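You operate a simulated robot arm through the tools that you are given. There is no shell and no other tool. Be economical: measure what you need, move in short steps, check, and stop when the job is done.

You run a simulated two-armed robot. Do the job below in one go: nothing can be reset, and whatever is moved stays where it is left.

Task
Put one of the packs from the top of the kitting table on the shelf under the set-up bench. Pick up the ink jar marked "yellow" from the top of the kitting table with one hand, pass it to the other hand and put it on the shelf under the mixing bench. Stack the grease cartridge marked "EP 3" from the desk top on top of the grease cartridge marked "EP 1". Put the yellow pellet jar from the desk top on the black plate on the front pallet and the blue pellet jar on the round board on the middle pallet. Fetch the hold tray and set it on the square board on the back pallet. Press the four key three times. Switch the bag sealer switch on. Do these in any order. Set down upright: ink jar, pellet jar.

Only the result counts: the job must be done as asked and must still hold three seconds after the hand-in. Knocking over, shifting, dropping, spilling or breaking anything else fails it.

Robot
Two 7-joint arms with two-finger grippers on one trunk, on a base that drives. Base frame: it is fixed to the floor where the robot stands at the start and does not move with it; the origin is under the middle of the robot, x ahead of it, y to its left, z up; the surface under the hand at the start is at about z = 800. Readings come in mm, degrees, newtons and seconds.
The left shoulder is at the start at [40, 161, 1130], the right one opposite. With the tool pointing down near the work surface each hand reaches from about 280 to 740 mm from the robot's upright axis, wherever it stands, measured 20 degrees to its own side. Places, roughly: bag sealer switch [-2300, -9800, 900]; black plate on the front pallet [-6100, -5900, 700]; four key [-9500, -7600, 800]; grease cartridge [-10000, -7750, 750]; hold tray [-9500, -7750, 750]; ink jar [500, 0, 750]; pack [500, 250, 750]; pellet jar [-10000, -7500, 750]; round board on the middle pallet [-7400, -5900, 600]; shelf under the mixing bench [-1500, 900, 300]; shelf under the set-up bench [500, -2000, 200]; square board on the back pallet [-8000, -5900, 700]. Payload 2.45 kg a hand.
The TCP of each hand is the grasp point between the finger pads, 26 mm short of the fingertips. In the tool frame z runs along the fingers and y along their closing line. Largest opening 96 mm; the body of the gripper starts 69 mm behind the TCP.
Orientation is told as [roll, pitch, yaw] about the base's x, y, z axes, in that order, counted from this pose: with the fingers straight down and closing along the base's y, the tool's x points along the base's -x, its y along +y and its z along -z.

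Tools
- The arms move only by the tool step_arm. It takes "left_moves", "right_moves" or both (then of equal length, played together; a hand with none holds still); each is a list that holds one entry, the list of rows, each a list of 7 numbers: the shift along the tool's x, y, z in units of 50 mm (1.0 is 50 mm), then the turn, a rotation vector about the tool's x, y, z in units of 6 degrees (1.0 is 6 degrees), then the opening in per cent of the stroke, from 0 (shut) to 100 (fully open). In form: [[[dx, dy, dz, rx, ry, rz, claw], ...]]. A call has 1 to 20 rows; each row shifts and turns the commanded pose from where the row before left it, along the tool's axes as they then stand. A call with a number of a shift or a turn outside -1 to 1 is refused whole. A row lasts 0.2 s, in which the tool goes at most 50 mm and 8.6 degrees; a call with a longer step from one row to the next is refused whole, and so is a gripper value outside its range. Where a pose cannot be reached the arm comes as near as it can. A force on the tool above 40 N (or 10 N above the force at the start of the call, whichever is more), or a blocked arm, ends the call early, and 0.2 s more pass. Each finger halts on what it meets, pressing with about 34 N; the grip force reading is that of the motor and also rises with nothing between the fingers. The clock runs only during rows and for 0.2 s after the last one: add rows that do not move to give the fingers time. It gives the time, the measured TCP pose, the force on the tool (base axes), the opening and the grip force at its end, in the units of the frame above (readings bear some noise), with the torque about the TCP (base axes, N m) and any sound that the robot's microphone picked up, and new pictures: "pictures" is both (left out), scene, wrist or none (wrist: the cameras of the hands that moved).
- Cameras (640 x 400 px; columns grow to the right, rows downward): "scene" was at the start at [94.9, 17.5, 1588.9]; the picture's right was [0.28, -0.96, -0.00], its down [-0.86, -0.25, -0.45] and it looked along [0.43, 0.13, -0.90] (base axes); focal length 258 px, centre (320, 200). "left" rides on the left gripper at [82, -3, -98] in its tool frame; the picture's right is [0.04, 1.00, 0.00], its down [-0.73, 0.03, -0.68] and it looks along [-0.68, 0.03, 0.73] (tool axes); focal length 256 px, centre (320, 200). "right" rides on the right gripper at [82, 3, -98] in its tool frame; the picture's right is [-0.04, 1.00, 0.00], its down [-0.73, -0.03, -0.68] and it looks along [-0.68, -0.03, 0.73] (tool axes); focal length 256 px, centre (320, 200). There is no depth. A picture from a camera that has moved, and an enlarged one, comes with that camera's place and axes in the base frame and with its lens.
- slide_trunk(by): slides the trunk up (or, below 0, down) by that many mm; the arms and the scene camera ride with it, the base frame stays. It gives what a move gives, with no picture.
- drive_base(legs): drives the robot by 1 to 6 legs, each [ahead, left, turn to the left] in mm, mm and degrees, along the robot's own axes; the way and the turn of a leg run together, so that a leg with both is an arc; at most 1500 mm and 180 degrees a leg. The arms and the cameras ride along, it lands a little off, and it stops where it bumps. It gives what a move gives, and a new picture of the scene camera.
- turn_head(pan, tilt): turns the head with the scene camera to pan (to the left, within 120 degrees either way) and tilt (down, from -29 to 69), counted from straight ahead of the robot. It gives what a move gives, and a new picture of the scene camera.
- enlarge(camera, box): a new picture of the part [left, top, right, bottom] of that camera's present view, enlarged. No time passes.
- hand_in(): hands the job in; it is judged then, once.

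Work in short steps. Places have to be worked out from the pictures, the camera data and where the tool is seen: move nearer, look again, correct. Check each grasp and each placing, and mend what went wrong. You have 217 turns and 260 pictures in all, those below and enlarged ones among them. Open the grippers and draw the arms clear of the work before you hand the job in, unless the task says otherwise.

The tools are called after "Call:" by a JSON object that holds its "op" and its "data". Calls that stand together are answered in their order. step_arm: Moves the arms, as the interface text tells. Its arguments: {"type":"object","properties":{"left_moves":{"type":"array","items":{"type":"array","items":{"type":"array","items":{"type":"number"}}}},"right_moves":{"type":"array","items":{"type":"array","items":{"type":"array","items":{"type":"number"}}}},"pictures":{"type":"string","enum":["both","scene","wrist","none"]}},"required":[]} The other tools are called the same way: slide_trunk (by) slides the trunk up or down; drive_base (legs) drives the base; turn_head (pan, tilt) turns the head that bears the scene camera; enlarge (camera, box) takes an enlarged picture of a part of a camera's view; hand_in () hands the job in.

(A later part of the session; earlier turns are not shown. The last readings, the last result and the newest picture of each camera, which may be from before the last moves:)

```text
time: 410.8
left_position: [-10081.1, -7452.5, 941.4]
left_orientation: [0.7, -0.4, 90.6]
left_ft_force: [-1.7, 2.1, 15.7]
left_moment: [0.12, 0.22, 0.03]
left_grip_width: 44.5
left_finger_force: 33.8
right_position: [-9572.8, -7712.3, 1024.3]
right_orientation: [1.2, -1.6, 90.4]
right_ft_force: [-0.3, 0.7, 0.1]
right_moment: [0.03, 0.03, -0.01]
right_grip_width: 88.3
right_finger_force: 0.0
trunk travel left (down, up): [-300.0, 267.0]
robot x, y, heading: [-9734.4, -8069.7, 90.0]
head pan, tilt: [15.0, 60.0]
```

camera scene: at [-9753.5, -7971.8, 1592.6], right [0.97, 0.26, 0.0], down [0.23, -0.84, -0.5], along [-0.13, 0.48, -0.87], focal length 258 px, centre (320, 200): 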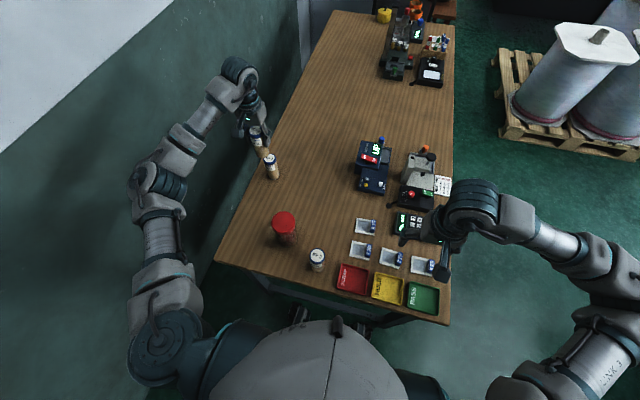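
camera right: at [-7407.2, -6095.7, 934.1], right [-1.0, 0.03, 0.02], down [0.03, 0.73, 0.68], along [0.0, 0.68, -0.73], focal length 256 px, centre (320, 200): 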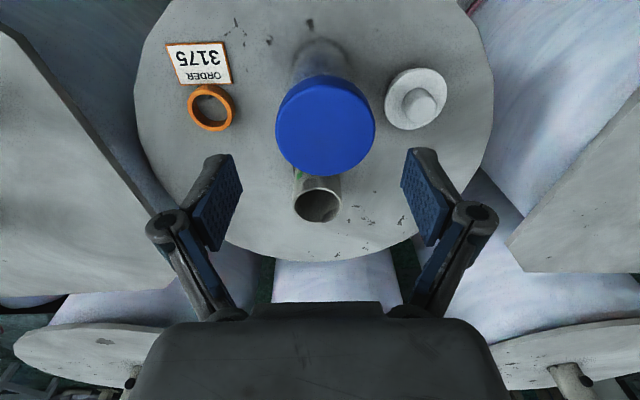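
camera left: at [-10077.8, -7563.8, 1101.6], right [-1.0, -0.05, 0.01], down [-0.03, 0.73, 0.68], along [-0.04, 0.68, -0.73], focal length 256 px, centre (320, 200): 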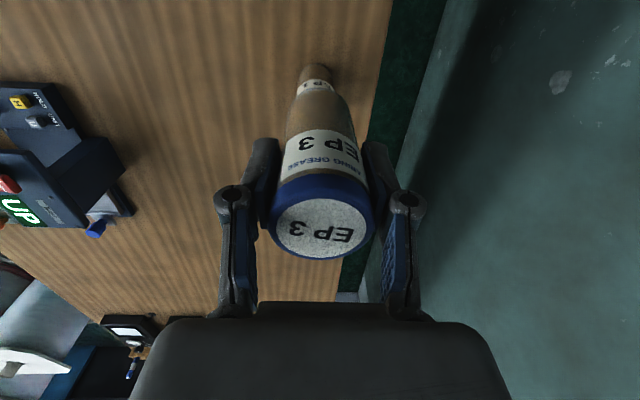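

Contact (16 N). I'll ease 1 mm, open gently, and rise straight up.

Call:
{"op": "step_arm", "data": {"left_moves": [[[0, 0, -0.025, 0, 0, 0, 0], [0, 0, 0, 0, 0, 0, 50], [0, 0, 0, 0, 0, 0, 60], [0, 0, 0, 0, 0, 0, 80], [0, 0, 0, 0, 0, 0, 100], [0, 0, 0, 0, 0, 0, 100]]], "pictures": "wrist"}}

Call:
{"op": "enlarge", "data": {"camera": "scene", "box": [230, 110, 310, 190]}}

```text
time: 412.2
left_position: [-10080.4, -7452.2, 940.4]
left_orientation: [0.7, -0.2, 90.6]
left_ft_force: [-0.2, -0.5, 0.0]
left_moment: [-0.01, -0.03, 0.0]
left_grip_width: 96.0
left_finger_force: 0.0
right_position: [-9573.8, -7711.6, 1025.3]
right_orientation: [1.0, -1.5, 90.4]
right_ft_force: [0.0, -0.5, 0.6]
right_moment: [-0.02, 0.01, 0.03]
right_grip_width: 88.4
right_finger_force: 0.1
trunk travel left (down, up): [-300.0, 267.0]
robot x, y, heading: [-9734.9, -8071.5, 89.9]
head pan, tilt: [15.0, 60.0]
camera left: at [-10076.6, -7532.9, 1039.1], right [-1.0, -0.05, 0.01], down [-0.03, 0.73, 0.68], along [-0.04, 0.68, -0.73], focal length 256 px, centre (320, 200)
```

left: 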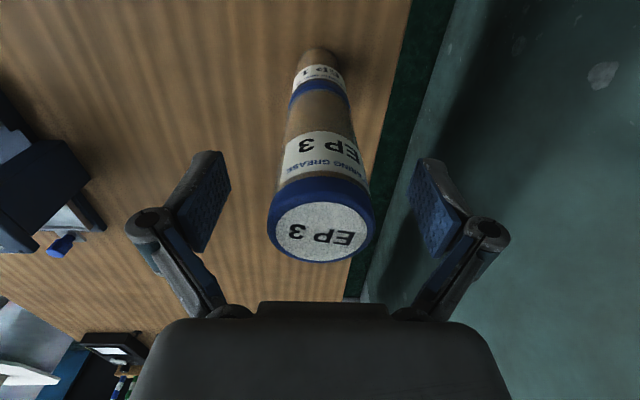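

```text
5.00 times, centred on (270, 150) of scene
camera zoom: at [-9753.4, -7971.3, 1592.5], right [0.97, 0.26, 0.0], down [0.23, -0.84, -0.5], along [-0.13, 0.48, -0.87], focal length 1287 px, centre (570, 450)
```

zoom: 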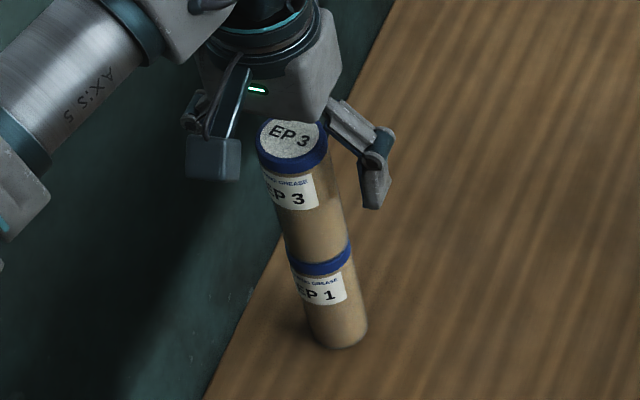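

The stack stands. I'll raise the left hand straight up, then pull it back.

Call:
{"op": "step_arm", "data": {"left_moves": [[[0, 0, -0.3, 0, 0, 0, 100], [0, 0, -0.6, 0, 0, 0, 100], [0, 0, -0.6, 0, 0, 0, 100], [0, 0, -0.6, 0, 0, 0, 100], [0.7, 0, -0.3, 0, 0, 0, 100], [0.8, 0, 0, 0, 0, 0, 100], [0.8, -0.3, 0, 0, 0, 0, 100], [0.6, -0.7, 0, 0, 0, 0, 100], [0, -0.8, 0, 0, 0, 0, 100], [0, -0.8, 0, 0, 0, 0, 100], [0, 0, 0, 0, 0, 0, 100]]], "pictures": "scene"}}

```text
time: 414.6
left_position: [-9944.7, -7596.5, 1060.2]
left_orientation: [0.7, -0.1, 90.6]
left_ft_force: [0.2, -0.7, 0.5]
left_moment: [-0.01, -0.01, 0.0]
left_grip_width: 95.7
left_finger_force: 0.1
right_position: [-9573.8, -7713.0, 1024.4]
right_orientation: [1.1, -1.5, 90.4]
right_ft_force: [-0.5, -0.4, 0.4]
right_moment: [-0.01, 0.01, -0.02]
right_grip_width: 88.4
right_finger_force: 0.2
trunk travel left (down, up): [-300.0, 267.0]
robot x, y, heading: [-9736.2, -8074.9, 90.0]
head pan, tilt: [15.0, 60.0]
camera scene: at [-9752.1, -7972.5, 1592.6], right [0.97, 0.26, 0.0], down [0.22, -0.84, -0.5], along [-0.13, 0.48, -0.87], focal length 258 px, centre (320, 200)
```

scene: 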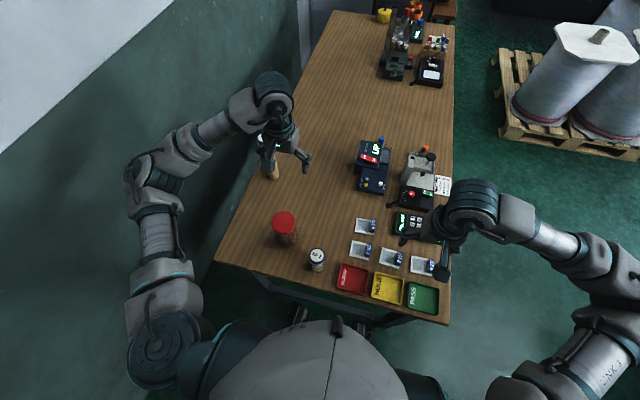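

Zoom on the trays.

Call:
{"op": "enlarge", "data": {"camera": "scene", "box": [325, 240, 455, 325]}}

Call:
{"op": "enlarge", "data": {"camera": "right", "box": [160, 0, 480, 200]}}

```text
4.71 times, centred on (390, 282) of scene
camera zoom: at [-9752.1, -7972.5, 1592.6], right [0.97, 0.26, 0.0], down [0.22, -0.84, -0.5], along [-0.13, 0.48, -0.87], focal length 1212 px, centre (-9, -188)
```

zoom: 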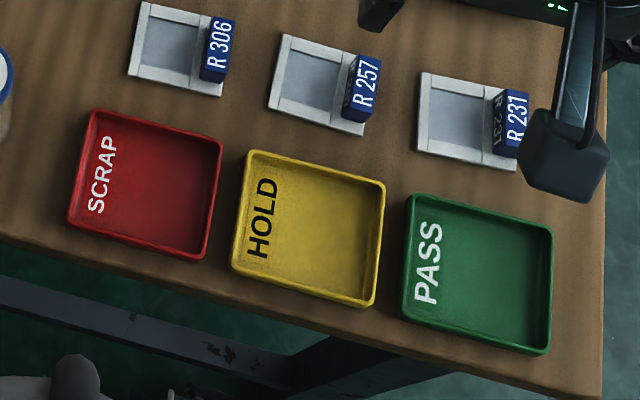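

```text
2.00 times, centred on (320, 100) of right
camera zoom: at [-9574.9, -7796.8, 1119.9], right [-1.0, 0.03, 0.02], down [0.04, 0.72, 0.7], along [0.01, 0.7, -0.72], focal length 512 px, centre (320, 400)
```

zoom: 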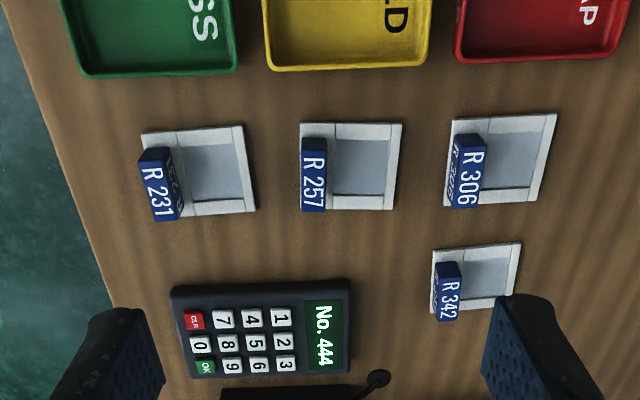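

HOLD tray measures about 90×80 mm, centred near (-9595,-7767). I'll grip it across its 80 mm depth, so I'll back up 60 mm and yaw the right hand by -90.

Call:
{"op": "drive_base", "data": {"legs": [[-60, 0, 0]]}}

Call:
{"op": "step_arm", "data": {"right_moves": [[[0, 0, 0, 0, 0, 1, 100], [0, 0, 0, 0, 0, 1, 100], [0, 0, 0, 0, 0, 1, 100], [0, 0, 0, 0, 0, 1, 100], [0, 0, 0, 0, 0, 1, 100], [0, 0, 0, 0, 0, 1, 100], [0, 0, 0, 0, 0, 1, 100], [0, 0, 0, 0, 0, 1, 100], [0, 0, 0, 0, 0, 1, 100], [0, 0, 0, 0, 0, 1, 100], [0, 0, 0, 0, 0, 1, 100], [0, 0, 0, 0, 0, 1, 100], [0, 0, 0, 0, 0, 1, 100], [0, 0, 0, 0, 0, 1, 100], [0, 0, 0, 0, 0, 1, 100], [0, 0, 0, 0, 0, 0, 100]]], "pictures": "both"}}

```text
time: 415.6
left_position: [-9946.4, -7655.7, 1057.8]
left_orientation: [0.8, -0.2, 90.5]
left_ft_force: [0.2, 0.8, 0.6]
left_moment: [0.02, 0.01, -0.02]
left_grip_width: 96.0
left_finger_force: 0.1
right_position: [-9573.1, -7771.1, 1023.5]
right_orientation: [1.1, -1.5, 90.4]
right_ft_force: [0.2, -0.2, 0.3]
right_moment: [0.04, -0.02, 0.02]
right_grip_width: 88.7
right_finger_force: 0.0
trunk travel left (down, up): [-300.0, 267.0]
robot x, y, heading: [-9738.6, -8128.5, 89.8]
head pan, tilt: [15.0, 60.0]
camera scene: at [-9752.3, -8028.6, 1592.3], right [0.97, 0.26, 0.0], down [0.22, -0.84, -0.49], along [-0.13, 0.48, -0.87], focal length 258 px, centre (320, 200)
```

scene: 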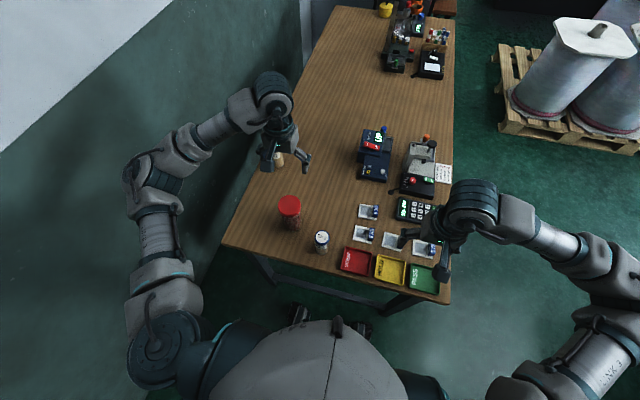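

```text
time: 419.0
left_position: [-9947.6, -7658.6, 1061.2]
left_orientation: [0.8, -0.4, 90.4]
left_ft_force: [0.5, -0.8, 1.4]
left_moment: [0.01, -0.01, -0.01]
left_grip_width: 96.1
left_finger_force: 0.0
right_position: [-9574.0, -7774.6, 1026.2]
right_orientation: [1.8, 1.0, 0.5]
right_ft_force: [0.4, -0.2, -0.3]
right_moment: [0.0, 0.02, 0.03]
right_grip_width: 95.9
right_finger_force: 0.2
trunk travel left (down, up): [-300.0, 267.0]
robot x, y, heading: [-9735.1, -8129.2, 89.7]
head pan, tilt: [15.0, 60.0]
camera scene: at [-9752.9, -8031.4, 1592.6], right [0.97, 0.26, 0.0], down [0.22, -0.84, -0.5], along [-0.13, 0.48, -0.87], focal length 258 px, centre (320, 200)
camera right: at [-9654.3, -7775.9, 1125.0], right [0.03, 1.0, 0.03], down [0.75, -0.05, 0.66], along [0.66, 0.0, -0.75], focal length 256 px, centre (320, 200)
```

scene: 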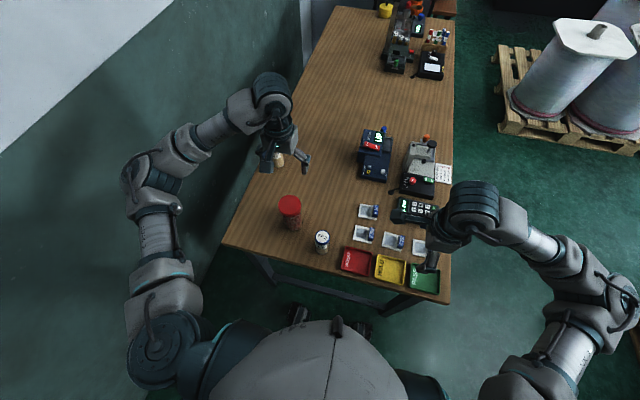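
right: 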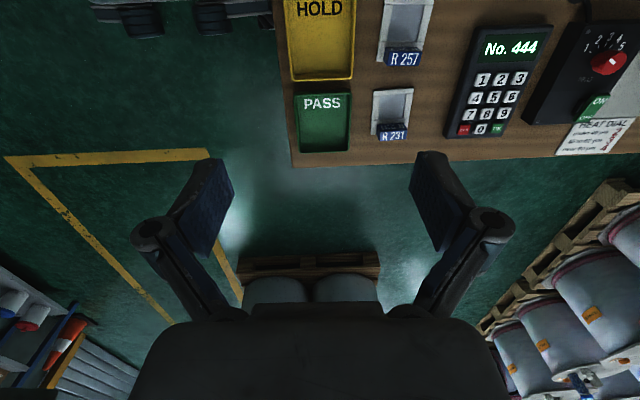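

I'll centre over the HOLD tray, level the hand and descend partway.

Call:
{"op": "step_arm", "data": {"right_moves": [[[0.42, 0.15, 0.4, 0.3, -0.17, 0, 100], [0, 0, 0.8, 0, 0, 0, 100], [0, 0, 0.8, 0, 0, 0, 100], [0, 0, 0.8, 0, 0, 0, 100], [0, 0, 0, 0, 0, 0, 100]]], "pictures": "none"}}

Call:
{"op": "enlarge", "data": {"camera": "right", "box": [160, 0, 480, 240]}}

Call:
{"op": "enlarge", "data": {"camera": "scene", "box": [330, 200, 460, 310]}}

```text
time: 420.2
left_position: [-9947.0, -7659.9, 1062.0]
left_orientation: [0.8, -0.4, 90.6]
left_ft_force: [0.3, 0.2, -0.6]
left_moment: [-0.01, 0.01, -0.01]
left_grip_width: 95.9
left_finger_force: 0.1
right_position: [-9596.0, -7768.1, 885.5]
right_orientation: [0.1, 0.1, 0.4]
right_ft_force: [-0.4, 0.0, 0.7]
right_moment: [0.01, 0.02, 0.0]
right_grip_width: 96.1
right_finger_force: 0.0
trunk travel left (down, up): [-300.0, 267.0]
robot x, y, heading: [-9733.8, -8128.6, 90.0]
head pan, tilt: [15.0, 60.0]
```

```text
1.67 times, centred on (320, 120) of right
camera zoom: at [-9677.6, -7766.1, 983.6], right [0.03, 1.0, 0.0], down [0.73, -0.02, 0.68], along [0.68, -0.02, -0.73], focal length 427 px, centre (320, 333)
```

zoom: 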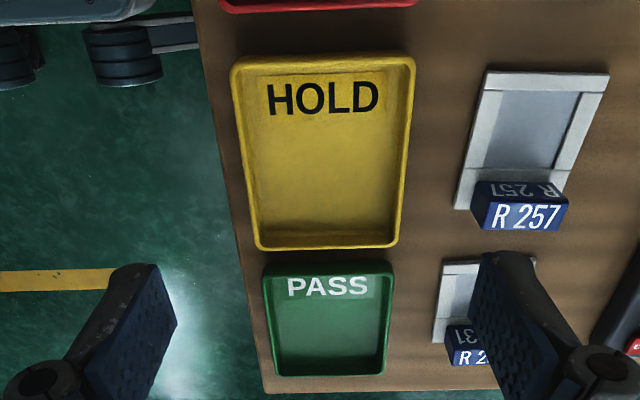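

```text
3.64 times, centred on (395, 255) of scene
camera zoom: at [-9752.7, -8031.8, 1592.6], right [0.97, 0.26, 0.0], down [0.22, -0.84, -0.5], along [-0.13, 0.48, -0.87], focal length 936 px, centre (47, 0)
```

zoom: 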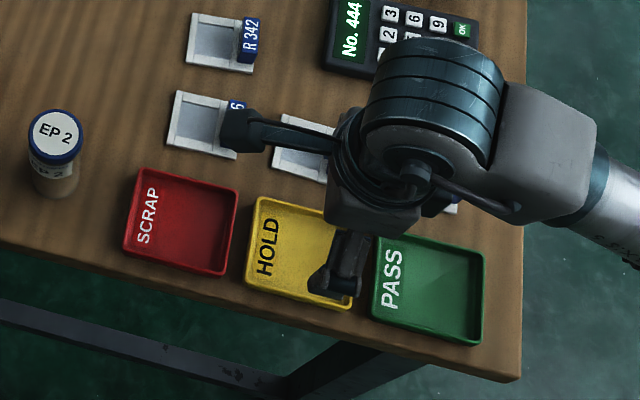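

The tray is 78 mm deep, centred at y≈-7766. I'll descend to just above the desk, then touch down gently.

Call:
{"op": "step_arm", "data": {"right_moves": [[[0, 0.04, 0.6, 0, 0, 0, 100], [0, 0, 0.6, 0, 0, 0, 100], [0, 0, 0.5, 0, 0, 0, 100], [0, 0, 0.1, 0, 0, 0, 100], [0, 0, 0, 0, 0, 0, 100]]], "pictures": "wrist"}}

Call:
{"op": "enlarge", "data": {"camera": "scene", "box": [330, 200, 460, 310]}}

```text
time: 421.4
left_position: [-9945.7, -7659.3, 1061.7]
left_orientation: [0.7, -0.3, 90.5]
left_ft_force: [-0.5, 1.0, 0.4]
left_moment: [0.0, 0.01, 0.01]
left_grip_width: 96.0
left_finger_force: 0.1
right_position: [-9595.0, -7765.1, 795.8]
right_orientation: [-0.1, 0.0, 0.4]
right_ft_force: [1.0, 0.0, -0.6]
right_moment: [0.04, -0.05, 0.01]
right_grip_width: 96.1
right_finger_force: 0.1
trunk travel left (down, up): [-300.0, 267.0]
robot x, y, heading: [-9735.2, -8131.0, 90.1]
head pan, tilt: [15.0, 60.0]
camera right: at [-9678.6, -7763.3, 894.0], right [0.03, 1.0, 0.0], down [0.73, -0.02, 0.68], along [0.68, -0.02, -0.73], focal length 256 px, centre (320, 200)
```

right: 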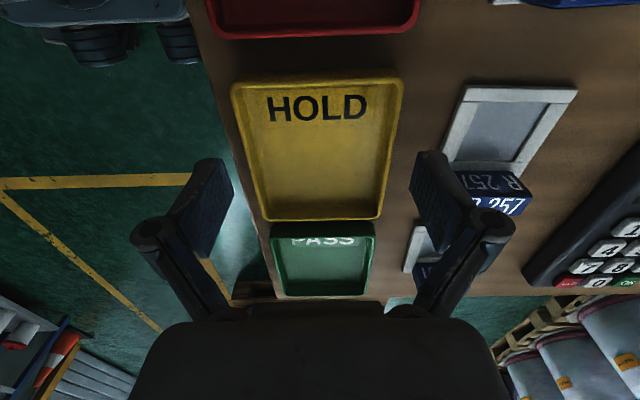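

```text
3.64 times, centred on (395, 255) of scene
camera zoom: at [-9753.2, -8031.6, 1592.6], right [0.97, 0.26, 0.0], down [0.22, -0.84, -0.5], along [-0.13, 0.48, -0.87], focal length 936 px, centre (47, 0)
```

zoom: 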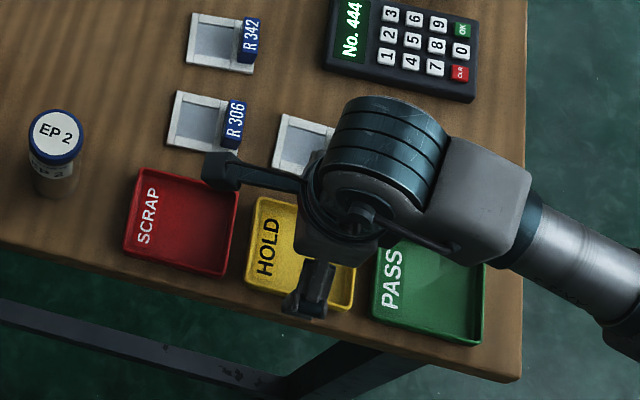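

Call:
{"op": "step_arm", "data": {"right_moves": [[[0, 0, 0.06, 0, 0, 0, 100], [0, 0, 0.06, 0, 0, 0, 100], [0, 0, 0.06, 0, 0, 0, 100], [0, 0, 0.04, 0, 0, 0, 100], [0, 0, 0.04, 0, 0, 0, 100], [0, 0, 0, 0, 0, 0, 100]]], "pictures": "wrist"}}

```text
time: 422.8
left_position: [-9946.8, -7660.4, 1061.8]
left_orientation: [0.7, -0.4, 90.4]
left_ft_force: [0.5, 0.1, 0.0]
left_moment: [-0.02, -0.01, 0.0]
left_grip_width: 96.1
left_finger_force: 0.1
right_position: [-9595.9, -7766.3, 782.6]
right_orientation: [-0.1, 0.0, 0.5]
right_ft_force: [-0.3, 0.5, 0.2]
right_moment: [0.01, 0.0, -0.02]
right_grip_width: 95.9
right_finger_force: 0.0
trunk travel left (down, up): [-300.0, 267.0]
robot x, y, heading: [-9734.6, -8130.6, 90.0]
head pan, tilt: [15.0, 60.0]
camera right: at [-9678.1, -7763.4, 881.1], right [0.03, 1.0, 0.0], down [0.73, -0.02, 0.68], along [0.68, -0.02, -0.73], focal length 256 px, centre (320, 200)
```

right: 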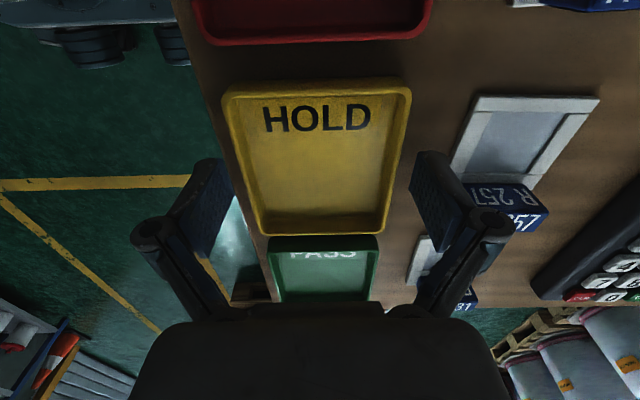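

Still no contact; I'll continue in small steps.

Call:
{"op": "step_arm", "data": {"right_moves": [[[0, 0, 0.05, 0, 0, 0, 100], [0, 0, 0.05, 0, 0, 0, 100], [0, 0, 0.05, 0, 0, 0, 100], [0, 0, 0, 0, 0, 0, 100]]], "pictures": "wrist"}}

```text
time: 423.8
left_position: [-9948.1, -7659.8, 1061.0]
left_orientation: [0.7, -0.4, 90.4]
left_ft_force: [0.7, 0.1, -0.5]
left_moment: [0.04, -0.01, 0.0]
left_grip_width: 95.8
left_finger_force: 0.0
right_position: [-9595.5, -7765.9, 775.8]
right_orientation: [-0.1, 0.0, 0.4]
right_ft_force: [0.6, 0.4, -0.4]
right_moment: [-0.01, 0.0, 0.0]
right_grip_width: 96.0
right_finger_force: 0.0
trunk travel left (down, up): [-300.0, 267.0]
robot x, y, heading: [-9734.4, -8127.6, 89.6]
head pan, tilt: [15.0, 60.0]
camera right: at [-9677.6, -7763.4, 873.6], right [0.03, 1.0, 0.0], down [0.73, -0.02, 0.68], along [0.68, -0.02, -0.73], focal length 256 px, centre (320, 200)
```

right: 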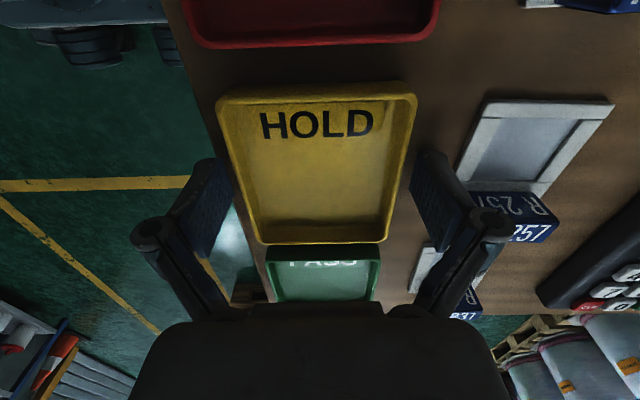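

Tips look to be below the rim now. I'll go 5 mm lower and close.

Call:
{"op": "step_arm", "data": {"right_moves": [[[0, 0, 0.05, 0, 0, 0, 100], [0, 0, 0.05, 0, 0, 0, 100], [0, 0, 0, 0, 0, 0, 90], [0, 0, 0, 0, 0, 0, 80], [0, 0, 0, 0, 0, 0, 60], [0, 0, 0, 0, 0, 0, 40], [0, 0, 0, 0, 0, 0, 40]]], "pictures": "wrist"}}

```text
time: 424.8
left_position: [-9947.0, -7666.0, 1065.1]
left_orientation: [0.7, -0.8, 90.5]
left_ft_force: [-0.4, 0.1, -0.5]
left_moment: [0.0, 0.0, 0.02]
left_grip_width: 96.1
left_finger_force: 0.1
right_position: [-9596.6, -7771.0, 777.5]
right_orientation: [0.3, 0.2, 0.6]
right_ft_force: [6.0, -13.0, 47.9]
right_moment: [-2.45, -0.55, 0.53]
right_grip_width: 79.8
right_finger_force: 45.2
trunk travel left (down, up): [-300.0, 267.0]
robot x, y, heading: [-9738.3, -8128.7, 89.7]
head pan, tilt: [15.0, 60.0]
stopped in row 4 (right hand): the force on the tool passed its limit at 51 N (the readings are from after the stop); the commanded pose is now the measured one
camera right: at [-9678.3, -7769.4, 875.8], right [0.03, 1.0, 0.0], down [0.74, -0.02, 0.68], along [0.68, -0.01, -0.74], focal length 256 px, centre (320, 200)
```

right: 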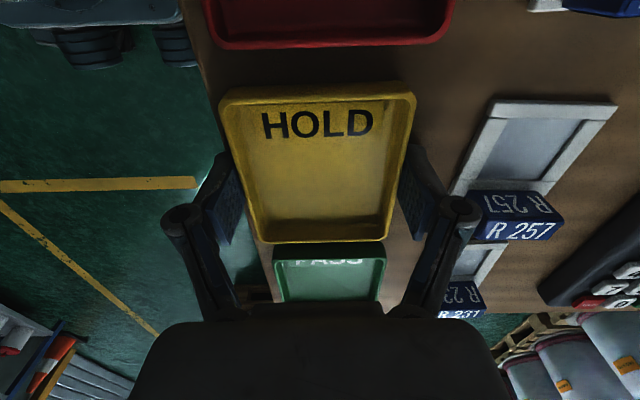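

The fingertips press the desk as they close. I'll raise 5 mm and continue closing.

Call:
{"op": "step_arm", "data": {"right_moves": [[[0, 0.04, -0.1, 0, 0, 0, 85], [0, 0, 0, 0, 0, 0, 78], [0, 0, 0, 0, 0, 0, 70], [0, 0, 0, 0, 0, 0, 50], [0, 0, 0, 0, 0, 0, 30], [0, 0, 0, 0, 0, 0, 0]]], "pictures": "wrist"}}

```text
time: 426.2
left_position: [-9946.9, -7660.7, 1062.6]
left_orientation: [0.6, -0.5, 90.6]
left_ft_force: [0.3, 0.5, -0.2]
left_moment: [0.0, 0.03, 0.0]
left_grip_width: 96.0
left_finger_force: 0.1
right_position: [-9595.1, -7766.7, 777.2]
right_orientation: [-0.1, 0.1, 0.5]
right_ft_force: [-0.5, -0.5, 0.2]
right_moment: [-0.03, -0.01, 0.05]
right_grip_width: 79.7
right_finger_force: 33.5
trunk travel left (down, up): [-300.0, 267.0]
robot x, y, heading: [-9734.0, -8134.3, 90.0]
head pan, tilt: [15.0, 60.0]
camera right: at [-9677.5, -7763.6, 875.8], right [0.03, 1.0, 0.0], down [0.73, -0.02, 0.68], along [0.68, -0.02, -0.73], focal length 256 px, centre (320, 200)
```

right: 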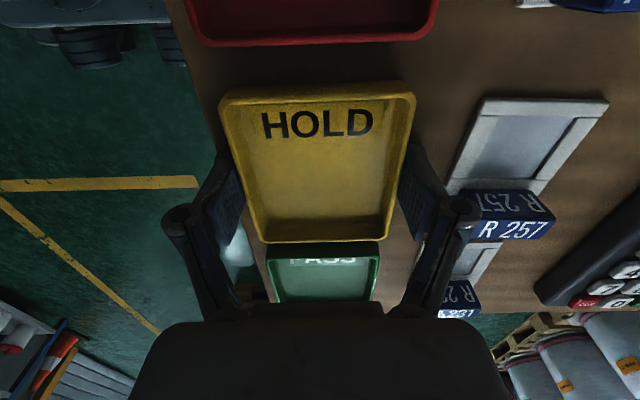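

The tray is gripped at 79.7 mm. I'll lift gently and verify.

Call:
{"op": "step_arm", "data": {"right_moves": [[[0, 0, -0.2, 0, 0, 0, 0], [0, 0, -0.4, 0, 0, 0, 0], [0, 0, -0.6, 0, 0, 0, 0], [0, 0, -0.6, 0, 0, 0, 0], [0, 0, 0, 0, 0, 0, 0]]], "pictures": "both"}}

```text
time: 427.4
left_position: [-9947.4, -7661.1, 1061.9]
left_orientation: [0.7, -0.5, 90.5]
left_ft_force: [0.6, 0.0, -0.2]
left_moment: [0.0, 0.0, -0.01]
left_grip_width: 96.3
left_finger_force: 0.0
right_position: [-9595.4, -7766.9, 868.0]
right_orientation: [0.1, 0.0, 0.5]
right_ft_force: [-0.1, 1.4, -2.5]
right_moment: [0.02, -0.01, -0.02]
right_grip_width: 79.5
right_finger_force: 34.3
trunk travel left (down, up): [-300.0, 267.0]
robot x, y, heading: [-9734.7, -8132.3, 89.9]
head pan, tilt: [15.0, 60.0]
camera scene: at [-9752.8, -8031.2, 1592.5], right [0.97, 0.26, 0.0], down [0.22, -0.84, -0.5], along [-0.13, 0.48, -0.87], focal length 258 px, centre (320, 200)
camera right: at [-9677.8, -7763.6, 965.8], right [0.03, 1.0, 0.0], down [0.73, -0.02, 0.68], along [0.68, -0.02, -0.74], focal length 256 px, centre (320, 200)
```

scene: 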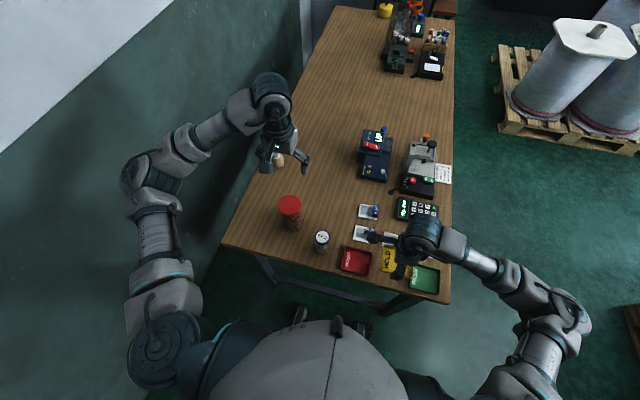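
right: 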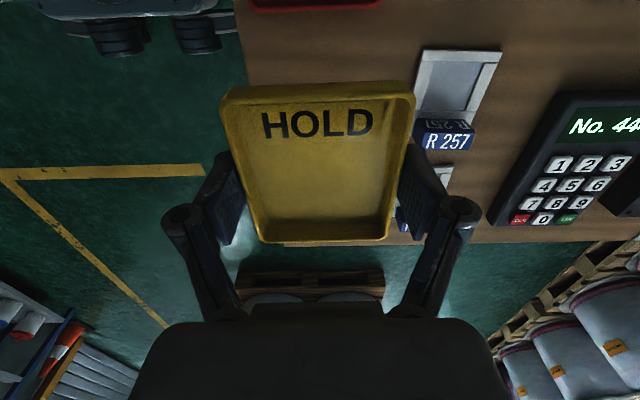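

The HOLD tray is held level. I'll raise it and drive to the back pallet.

Call:
{"op": "step_arm", "data": {"right_moves": [[[0, 0, -0.9, 0, 0, 0, 0], [0, 0, -0.9, 0, 0, 0, 0], [0, 0, -0.7, 0, 0, 0, 0], [0, 0, 0, 0, 0, 0, 0]]], "pictures": "none"}}

Call:
{"op": "drive_base", "data": {"legs": [[-520, 0, 0], [0, -980, 0], [1000, 0, 0], [950, 0, 0], [0, -600, 0]]}}

Call:
{"op": "turn_head", "data": {"pan": -10, "tilt": 50}}

```text
time: 428.4
left_position: [-9947.1, -7661.9, 1062.4]
left_orientation: [0.7, -0.5, 90.5]
left_ft_force: [0.6, 0.8, -1.0]
left_moment: [-0.03, 0.04, 0.0]
left_grip_width: 95.9
left_finger_force: 0.0
right_position: [-9594.5, -7766.2, 992.8]
right_orientation: [0.0, 0.1, 0.6]
right_ft_force: [0.2, 0.6, -2.3]
right_moment: [-0.05, 0.0, 0.03]
right_grip_width: 79.7
right_finger_force: 34.7
trunk travel left (down, up): [-300.0, 267.0]
robot x, y, heading: [-9737.1, -8128.9, 90.2]
head pan, tilt: [15.0, 60.0]
```

```text
time: 448.4
left_position: [-8362.3, -6245.0, 1062.6]
left_orientation: [0.6, -0.5, 90.3]
left_ft_force: [-0.3, 1.2, -0.1]
left_moment: [0.01, -0.02, -0.02]
left_grip_width: 96.2
left_finger_force: 0.0
right_position: [-8008.5, -6351.0, 993.6]
right_orientation: [0.0, 0.0, 0.3]
right_ft_force: [0.1, 0.9, -2.4]
right_moment: [0.04, 0.05, -0.02]
right_grip_width: 79.8
right_finger_force: 33.7
trunk travel left (down, up): [-300.0, 267.0]
robot x, y, heading: [-8151.2, -6714.2, 89.5]
head pan, tilt: [15.0, 60.0]
camera scene: at [-8169.3, -6615.3, 1592.5], right [0.97, 0.26, 0.0], down [0.22, -0.84, -0.5], along [-0.13, 0.48, -0.87], focal length 258 px, centre (320, 200)
```

scene: 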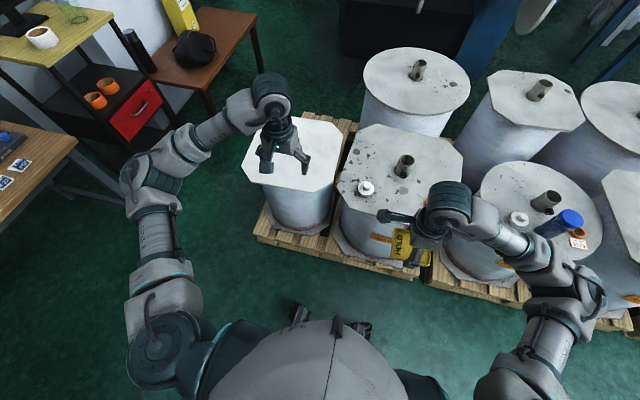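

```text
time: 449.3
left_position: [-8361.3, -6247.5, 1065.1]
left_orientation: [0.8, -0.7, 90.4]
left_ft_force: [-0.6, 0.8, 0.5]
left_moment: [-0.01, 0.01, 0.0]
left_grip_width: 96.0
left_finger_force: 0.0
right_position: [-8008.4, -6353.9, 993.9]
right_orientation: [0.2, 0.1, 0.3]
right_ft_force: [0.4, -0.1, -2.4]
right_moment: [0.0, 0.02, 0.0]
right_grip_width: 79.5
right_finger_force: 34.1
trunk travel left (down, up): [-300.0, 267.0]
robot x, y, heading: [-8150.6, -6714.4, 90.2]
head pan, tilt: [-10.0, 50.0]
camera scene: at [-8137.9, -6604.0, 1605.0], right [0.98, -0.18, 0.0], down [-0.13, -0.76, -0.64], along [0.11, 0.63, -0.77], focal length 258 px, centre (320, 200)
```

scene: 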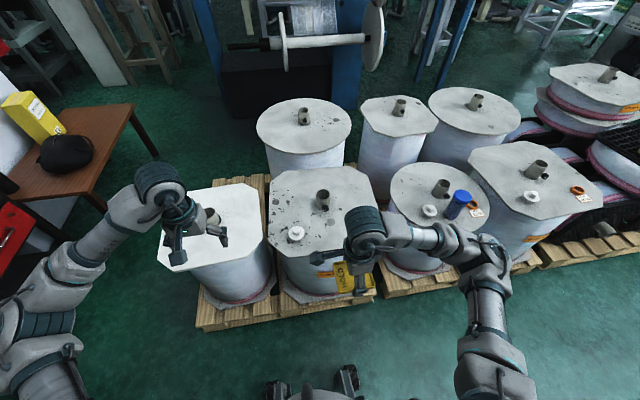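

Call:
{"op": "enlarge", "data": {"camera": "scene", "box": [250, 150, 410, 310]}}

Call:
{"op": "enlarge", "data": {"camera": "right", "box": [0, 0, 640, 400]}}

```text
2.50 times, centred on (330, 230) of scene
camera zoom: at [-8137.9, -6604.0, 1605.0], right [0.98, -0.18, 0.0], down [-0.13, -0.76, -0.64], along [0.11, 0.63, -0.77], focal length 644 px, centre (295, 125)
```

zoom: 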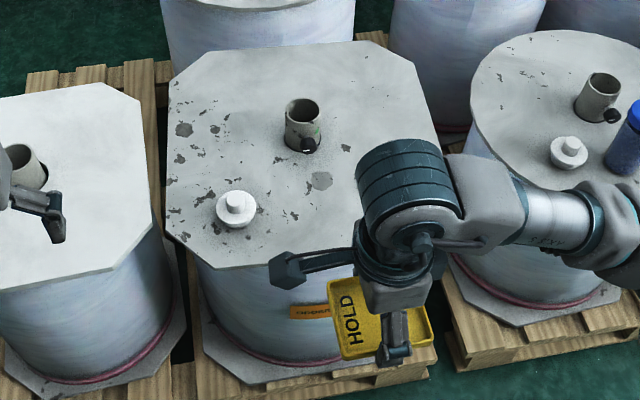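

```text
1.00 times, centred on (320, 200) of right (not enlarged: the box is as wide or as high as the picture)
camera zoom: at [-8090.8, -6351.9, 1092.4], right [0.03, 1.0, 0.0], down [0.73, -0.03, 0.68], along [0.68, -0.02, -0.74], focal length 256 px, centre (320, 200)
```

zoom: 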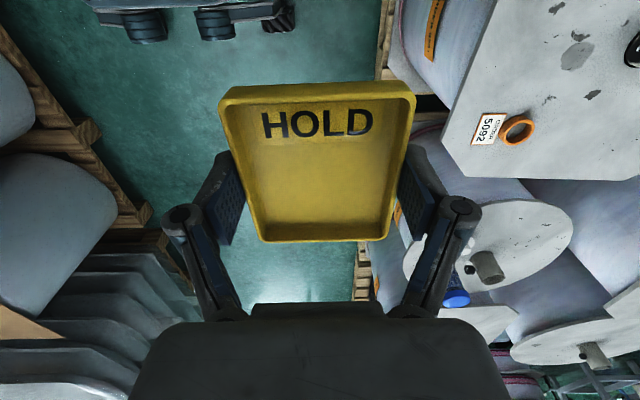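

Free area on the square board: between knob (x≈-8134) and ring (x≈-7884), centre about (-8008,-6040). I'll drive forward 200 mm and move the tray above it.

Call:
{"op": "drive_base", "data": {"legs": [[200, 0, 0]]}}

Call:
{"op": "step_arm", "data": {"right_moves": [[[0, 0.75, 0, 0, 0, 0, 0], [0, 0.75, 0, 0, 0, 0, 0], [0, 0.75, 0, 0, 0, 0, 0], [0, 0, 0.7, 0, 0, 0, 0], [0, 0, 0.7, 0, 0, 0, 0], [0, 0, 0.7, 0, 0, 0, 0], [0, 0, 0, 0, 0, 0, 0]]], "pictures": "both"}}

```text
time: 450.9
left_position: [-8359.4, -6047.3, 1063.9]
left_orientation: [0.7, -0.7, 90.3]
left_ft_force: [0.2, 0.3, -0.8]
left_moment: [-0.01, 0.01, 0.0]
left_grip_width: 95.6
left_finger_force: 0.0
right_position: [-8007.6, -6154.0, 994.9]
right_orientation: [0.1, 0.1, 0.3]
right_ft_force: [-1.0, 0.6, -2.5]
right_moment: [0.0, -0.02, 0.02]
right_grip_width: 79.8
right_finger_force: 33.9
trunk travel left (down, up): [-300.0, 267.0]
robot x, y, heading: [-8147.7, -6514.8, 89.8]
head pan, tilt: [-10.0, 50.0]
camera scene: at [-8137.0, -6404.4, 1605.2], right [0.98, -0.18, 0.0], down [-0.14, -0.76, -0.64], along [0.11, 0.63, -0.77], focal length 258 px, centre (320, 200)
```

scene: 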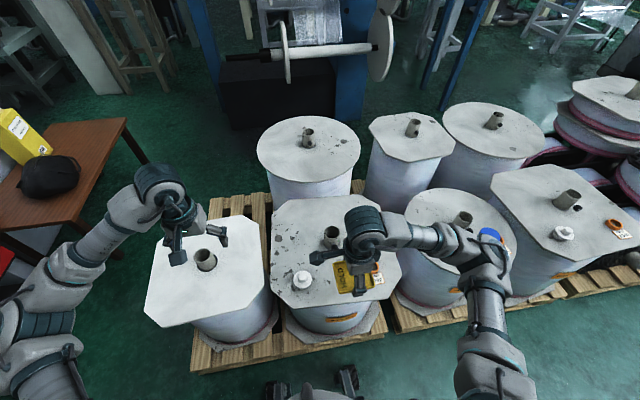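

```text
time: 452.5
left_position: [-8359.5, -6051.4, 1066.9]
left_orientation: [0.7, -0.8, 90.3]
left_ft_force: [-0.1, 0.0, -0.1]
left_moment: [-0.01, -0.01, 0.01]
left_grip_width: 95.8
left_finger_force: 0.0
right_position: [-8008.1, -6042.7, 892.3]
right_orientation: [0.5, 0.0, 0.1]
right_ft_force: [-0.3, -0.8, -2.6]
right_moment: [0.01, 0.01, -0.03]
right_grip_width: 79.8
right_finger_force: 33.8
trunk travel left (down, up): [-300.0, 267.0]
robot x, y, heading: [-8147.6, -6518.8, 89.8]
head pan, tilt: [-10.0, 50.0]
camera scene: at [-8136.4, -6403.5, 1605.1], right [0.98, -0.18, 0.0], down [-0.14, -0.76, -0.64], along [0.11, 0.63, -0.77], focal length 258 px, centre (320, 200)
camera right: at [-8090.9, -6041.2, 989.7], right [0.04, 1.0, 0.01], down [0.74, -0.03, 0.68], along [0.68, -0.02, -0.74], focal length 256 px, centre (320, 200)
```

scene: 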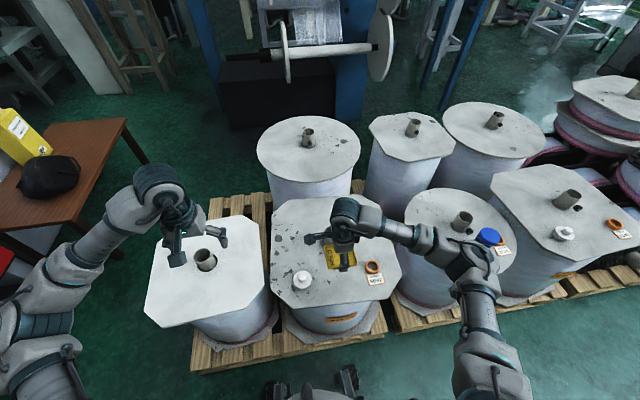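
right: 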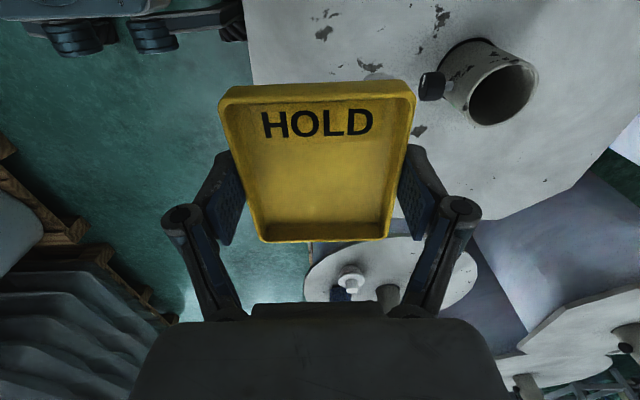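

I'll shift 8 mm north for margin, then descend.

Call:
{"op": "step_arm", "data": {"right_moves": [[[0, 0.16, 0.6, 0, 0, 0, 0], [0, 0, 0.7, 0, 0, 0, 0], [0, 0, 0.7, 0, 0, 0, 0], [0, 0, 0.3, 0, 0, 0, 0], [0, 0, 0, 0, 0, 0, 0]]], "pictures": "wrist"}}

Call:
{"op": "enlarge", "data": {"camera": "scene", "box": [260, 180, 420, 320]}}

```text
time: 453.7
left_position: [-8358.8, -6050.8, 1066.8]
left_orientation: [0.8, -0.9, 90.4]
left_ft_force: [0.4, -0.3, 0.5]
left_moment: [0.03, 0.03, -0.02]
left_grip_width: 95.9
left_finger_force: 0.1
right_position: [-8007.8, -6035.3, 776.0]
right_orientation: [0.4, 0.1, 0.3]
right_ft_force: [0.0, -0.9, -2.4]
right_moment: [0.01, -0.04, 0.03]
right_grip_width: 79.6
right_finger_force: 34.1
trunk travel left (down, up): [-300.0, 267.0]
robot x, y, heading: [-8148.7, -6513.6, 89.9]
head pan, tilt: [-10.0, 50.0]
camera right: at [-8091.0, -6033.2, 874.4], right [0.04, 1.0, 0.01], down [0.74, -0.03, 0.68], along [0.68, -0.02, -0.74], focal length 256 px, centre (320, 200)
```

right: 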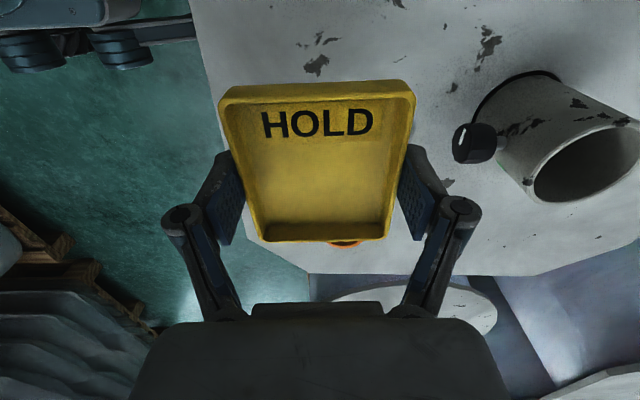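

```text
2.86 times, centred on (340, 250) of scene
camera zoom: at [-8136.6, -6403.4, 1605.1], right [0.98, -0.18, 0.0], down [-0.14, -0.76, -0.64], along [0.11, 0.63, -0.77], focal length 736 px, centre (263, 57)
```

zoom: 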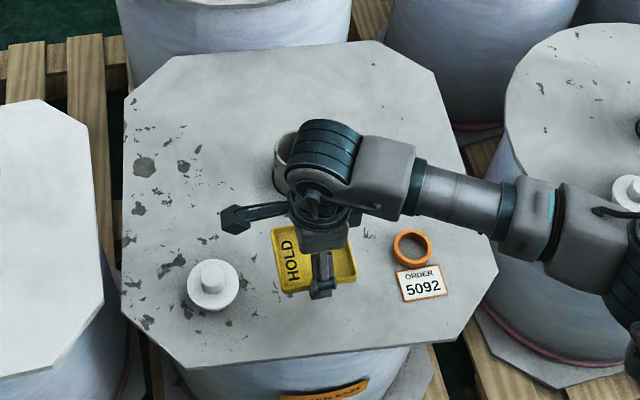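

The tray is well placed between the knob and the ring. I'll lower slowly to contact.

Call:
{"op": "step_arm", "data": {"right_moves": [[[0, 0, 0.3, 0, 0, 0, 0], [0, 0, 0.2, 0, 0, 0, 0], [0, 0, 0.1, 0, 0, 0, 0], [0, 0, 0.08, 0, 0, 0, 0], [0, 0, 0.08, 0, 0, 0, 0], [0, 0, 0.08, 0, 0, 0, 0], [0, 0, 0, 0, 0, 0, 0]]], "pictures": "none"}}

Call:
{"op": "enlarge", "data": {"camera": "scene", "box": [260, 180, 420, 320]}}

```text
time: 455.3
left_position: [-8359.5, -6051.1, 1065.9]
left_orientation: [0.8, -1.0, 90.2]
left_ft_force: [0.4, 0.1, 0.8]
left_moment: [-0.01, -0.02, 0.05]
left_grip_width: 96.3
left_finger_force: 0.2
right_position: [-8009.5, -6034.9, 733.9]
right_orientation: [0.4, 0.1, 0.1]
right_ft_force: [-0.4, 0.8, -2.5]
right_moment: [-0.02, 0.02, 0.04]
right_grip_width: 79.6
right_finger_force: 34.7
trunk travel left (down, up): [-300.0, 267.0]
robot x, y, heading: [-8151.7, -6515.0, 89.8]
head pan, tilt: [-10.0, 50.0]
```

```text
2.86 times, centred on (340, 250) of scene
camera zoom: at [-8136.6, -6403.2, 1605.0], right [0.98, -0.18, 0.0], down [-0.14, -0.76, -0.64], along [0.11, 0.63, -0.77], focal length 736 px, centre (263, 57)
```

zoom: 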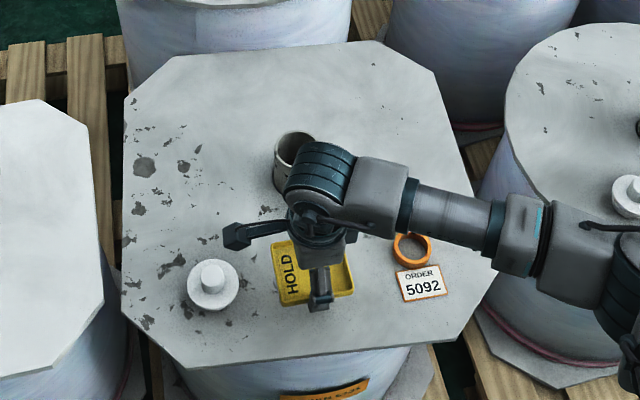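

Call:
{"op": "step_arm", "data": {"right_moves": [[[0, 0, 0.07, 0, 0, 0, 0], [0, 0, 0.07, 0, 0, 0, 0], [0, 0, 0.07, 0, 0, 0, 0], [0, 0, 0.06, 0, 0, 0, 0], [0, 0, 0.06, 0, 0, 0, 0], [0, 0, 0.06, 0, 0, 0, 0], [0, 0, 0, 0, 0, 0, 0]]], "pictures": "none"}}

```text
time: 456.9
left_position: [-8360.5, -6050.3, 1065.7]
left_orientation: [0.7, -0.9, 90.4]
left_ft_force: [-0.5, 0.4, -0.2]
left_moment: [-0.01, 0.01, -0.01]
left_grip_width: 96.1
left_finger_force: 0.2
right_position: [-8008.7, -6034.0, 714.9]
right_orientation: [0.4, 0.1, 0.2]
right_ft_force: [-0.2, 0.1, -2.7]
right_moment: [0.0, 0.0, 0.0]
right_grip_width: 79.7
right_finger_force: 33.7
trunk travel left (down, up): [-300.0, 267.0]
robot x, y, heading: [-8152.2, -6513.3, 89.5]
head pan, tilt: [-10.0, 50.0]
```

Call:
{"op": "step_arm", "data": {"right_moves": [[[0, 0, 0.06, 0, 0, 0, 0], [0, 0, 0.06, 0, 0, 0, 0], [0, 0, 0.06, 0, 0, 0, 0], [0, 0, 0.05, 0, 0, 0, 0], [0, 0, 0.05, 0, 0, 0, 0], [0, 0, 0.05, 0, 0, 0, 0], [0, 0, 0, 0, 0, 0, 0]]], "pictures": "none"}}

Call:
{"op": "enlarge", "data": {"camera": "scene", "box": [300, 220, 400, 300]}}

```text
time: 458.5
left_position: [-8359.3, -6051.2, 1065.5]
left_orientation: [0.7, -0.9, 90.2]
left_ft_force: [-0.1, -0.8, 0.3]
left_moment: [0.02, 0.02, 0.05]
left_grip_width: 95.8
left_finger_force: 0.0
right_position: [-8008.7, -6035.2, 698.2]
right_orientation: [0.4, 0.1, 0.2]
right_ft_force: [1.0, 0.1, -2.0]
right_moment: [0.0, -0.03, 0.02]
right_grip_width: 79.6
right_finger_force: 34.5
trunk travel left (down, up): [-300.0, 267.0]
robot x, y, heading: [-8149.4, -6515.5, 89.8]
head pan, tilt: [-10.0, 50.0]
```

```text
5.00 times, centred on (350, 260) of scene
camera zoom: at [-8136.6, -6403.2, 1605.0], right [0.98, -0.18, 0.0], down [-0.14, -0.76, -0.64], along [0.11, 0.63, -0.77], focal length 1287 px, centre (170, -100)
```

zoom: 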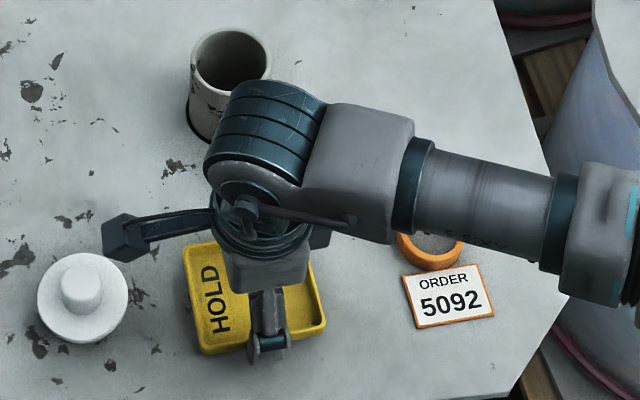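

Call:
{"op": "step_arm", "data": {"right_moves": [[[0, 0, 0.06, 0, 0, 0, 0], [0, 0, 0.06, 0, 0, 0, 0], [0, 0, 0.05, 0, 0, 0, 0], [0, 0, 0.05, 0, 0, 0, 0], [0, 0, 0.05, 0, 0, 0, 0], [0, 0, 0.05, 0, 0, 0, 0], [0, 0, 0, 0, 0, 0, 0]]], "pictures": "none"}}

```text
time: 460.1
left_position: [-8358.9, -6054.2, 1067.7]
left_orientation: [0.8, -1.0, 90.2]
left_ft_force: [0.3, 0.1, 0.0]
left_moment: [-0.03, 0.0, 0.01]
left_grip_width: 96.0
left_finger_force: 0.0
right_position: [-8009.1, -6033.8, 687.6]
right_orientation: [0.6, 0.2, 0.1]
right_ft_force: [2.4, -10.1, 22.5]
right_moment: [-1.29, -0.41, -0.02]
right_grip_width: 79.8
right_finger_force: 34.1
trunk travel left (down, up): [-300.0, 267.0]
robot x, y, heading: [-8147.6, -6515.0, 89.8]
head pan, tilt: [-10.0, 50.0]
stopped in row 7 (right hand): the force on the tool passed its limit at 42 N (the readings are from after the stop); the commanded pose is now the measured one
```

Contact. I'll ease up 2 mm, open, and rise straight up.

Call:
{"op": "step_arm", "data": {"right_moves": [[[0, 0, -0.05, 0, 0, 0, 80], [0, 0, 0, 0, 0, 0, 88], [0, 0, 0, 0, 0, 0, 95], [0, 0, 0, 0, 0, 0, 100], [0, 0, -0.2, 0, 0, 0, 100], [0, 0, -0.5, 0, 0, 0, 100], [0, 0, -0.8, 0, 0, 0, 100], [0, 0, -0.9, 0, 0, 0, 100], [0, 0, -0.9, 0, 0, 0, 100], [0, 0, 0, 0, 0, 0, 100]]], "pictures": "both"}}

```text
time: 462.3
left_position: [-8360.9, -6053.1, 1067.8]
left_orientation: [0.7, -1.0, 90.2]
left_ft_force: [0.0, 0.6, 0.0]
left_moment: [0.0, 0.01, 0.0]
left_grip_width: 96.1
left_finger_force: 0.1
right_position: [-8007.7, -6036.2, 854.8]
right_orientation: [0.8, 0.2, 0.2]
right_ft_force: [-0.6, 0.9, -0.1]
right_moment: [0.0, 0.03, 0.03]
right_grip_width: 96.0
right_finger_force: 0.0
trunk travel left (down, up): [-300.0, 267.0]
robot x, y, heading: [-8150.9, -6513.3, 89.8]
head pan, tilt: [-10.0, 50.0]
camera scene: at [-8136.6, -6403.3, 1605.0], right [0.98, -0.18, 0.0], down [-0.14, -0.76, -0.64], along [0.11, 0.63, -0.77], focal length 258 px, centre (320, 200)
camera right: at [-8089.8, -6033.8, 952.8], right [0.04, 1.0, 0.01], down [0.74, -0.03, 0.68], along [0.68, -0.02, -0.74], focal length 256 px, centre (320, 200)
```

scene: 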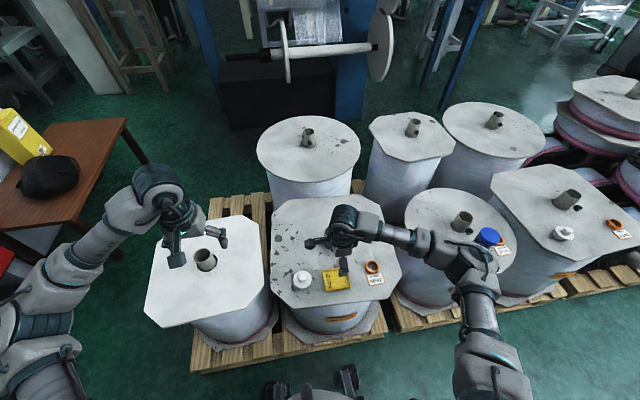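
right: 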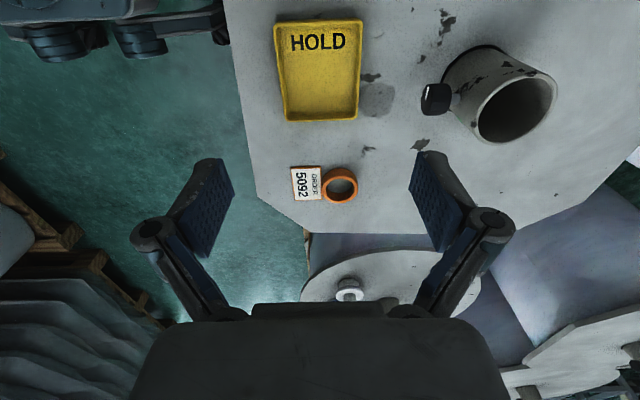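

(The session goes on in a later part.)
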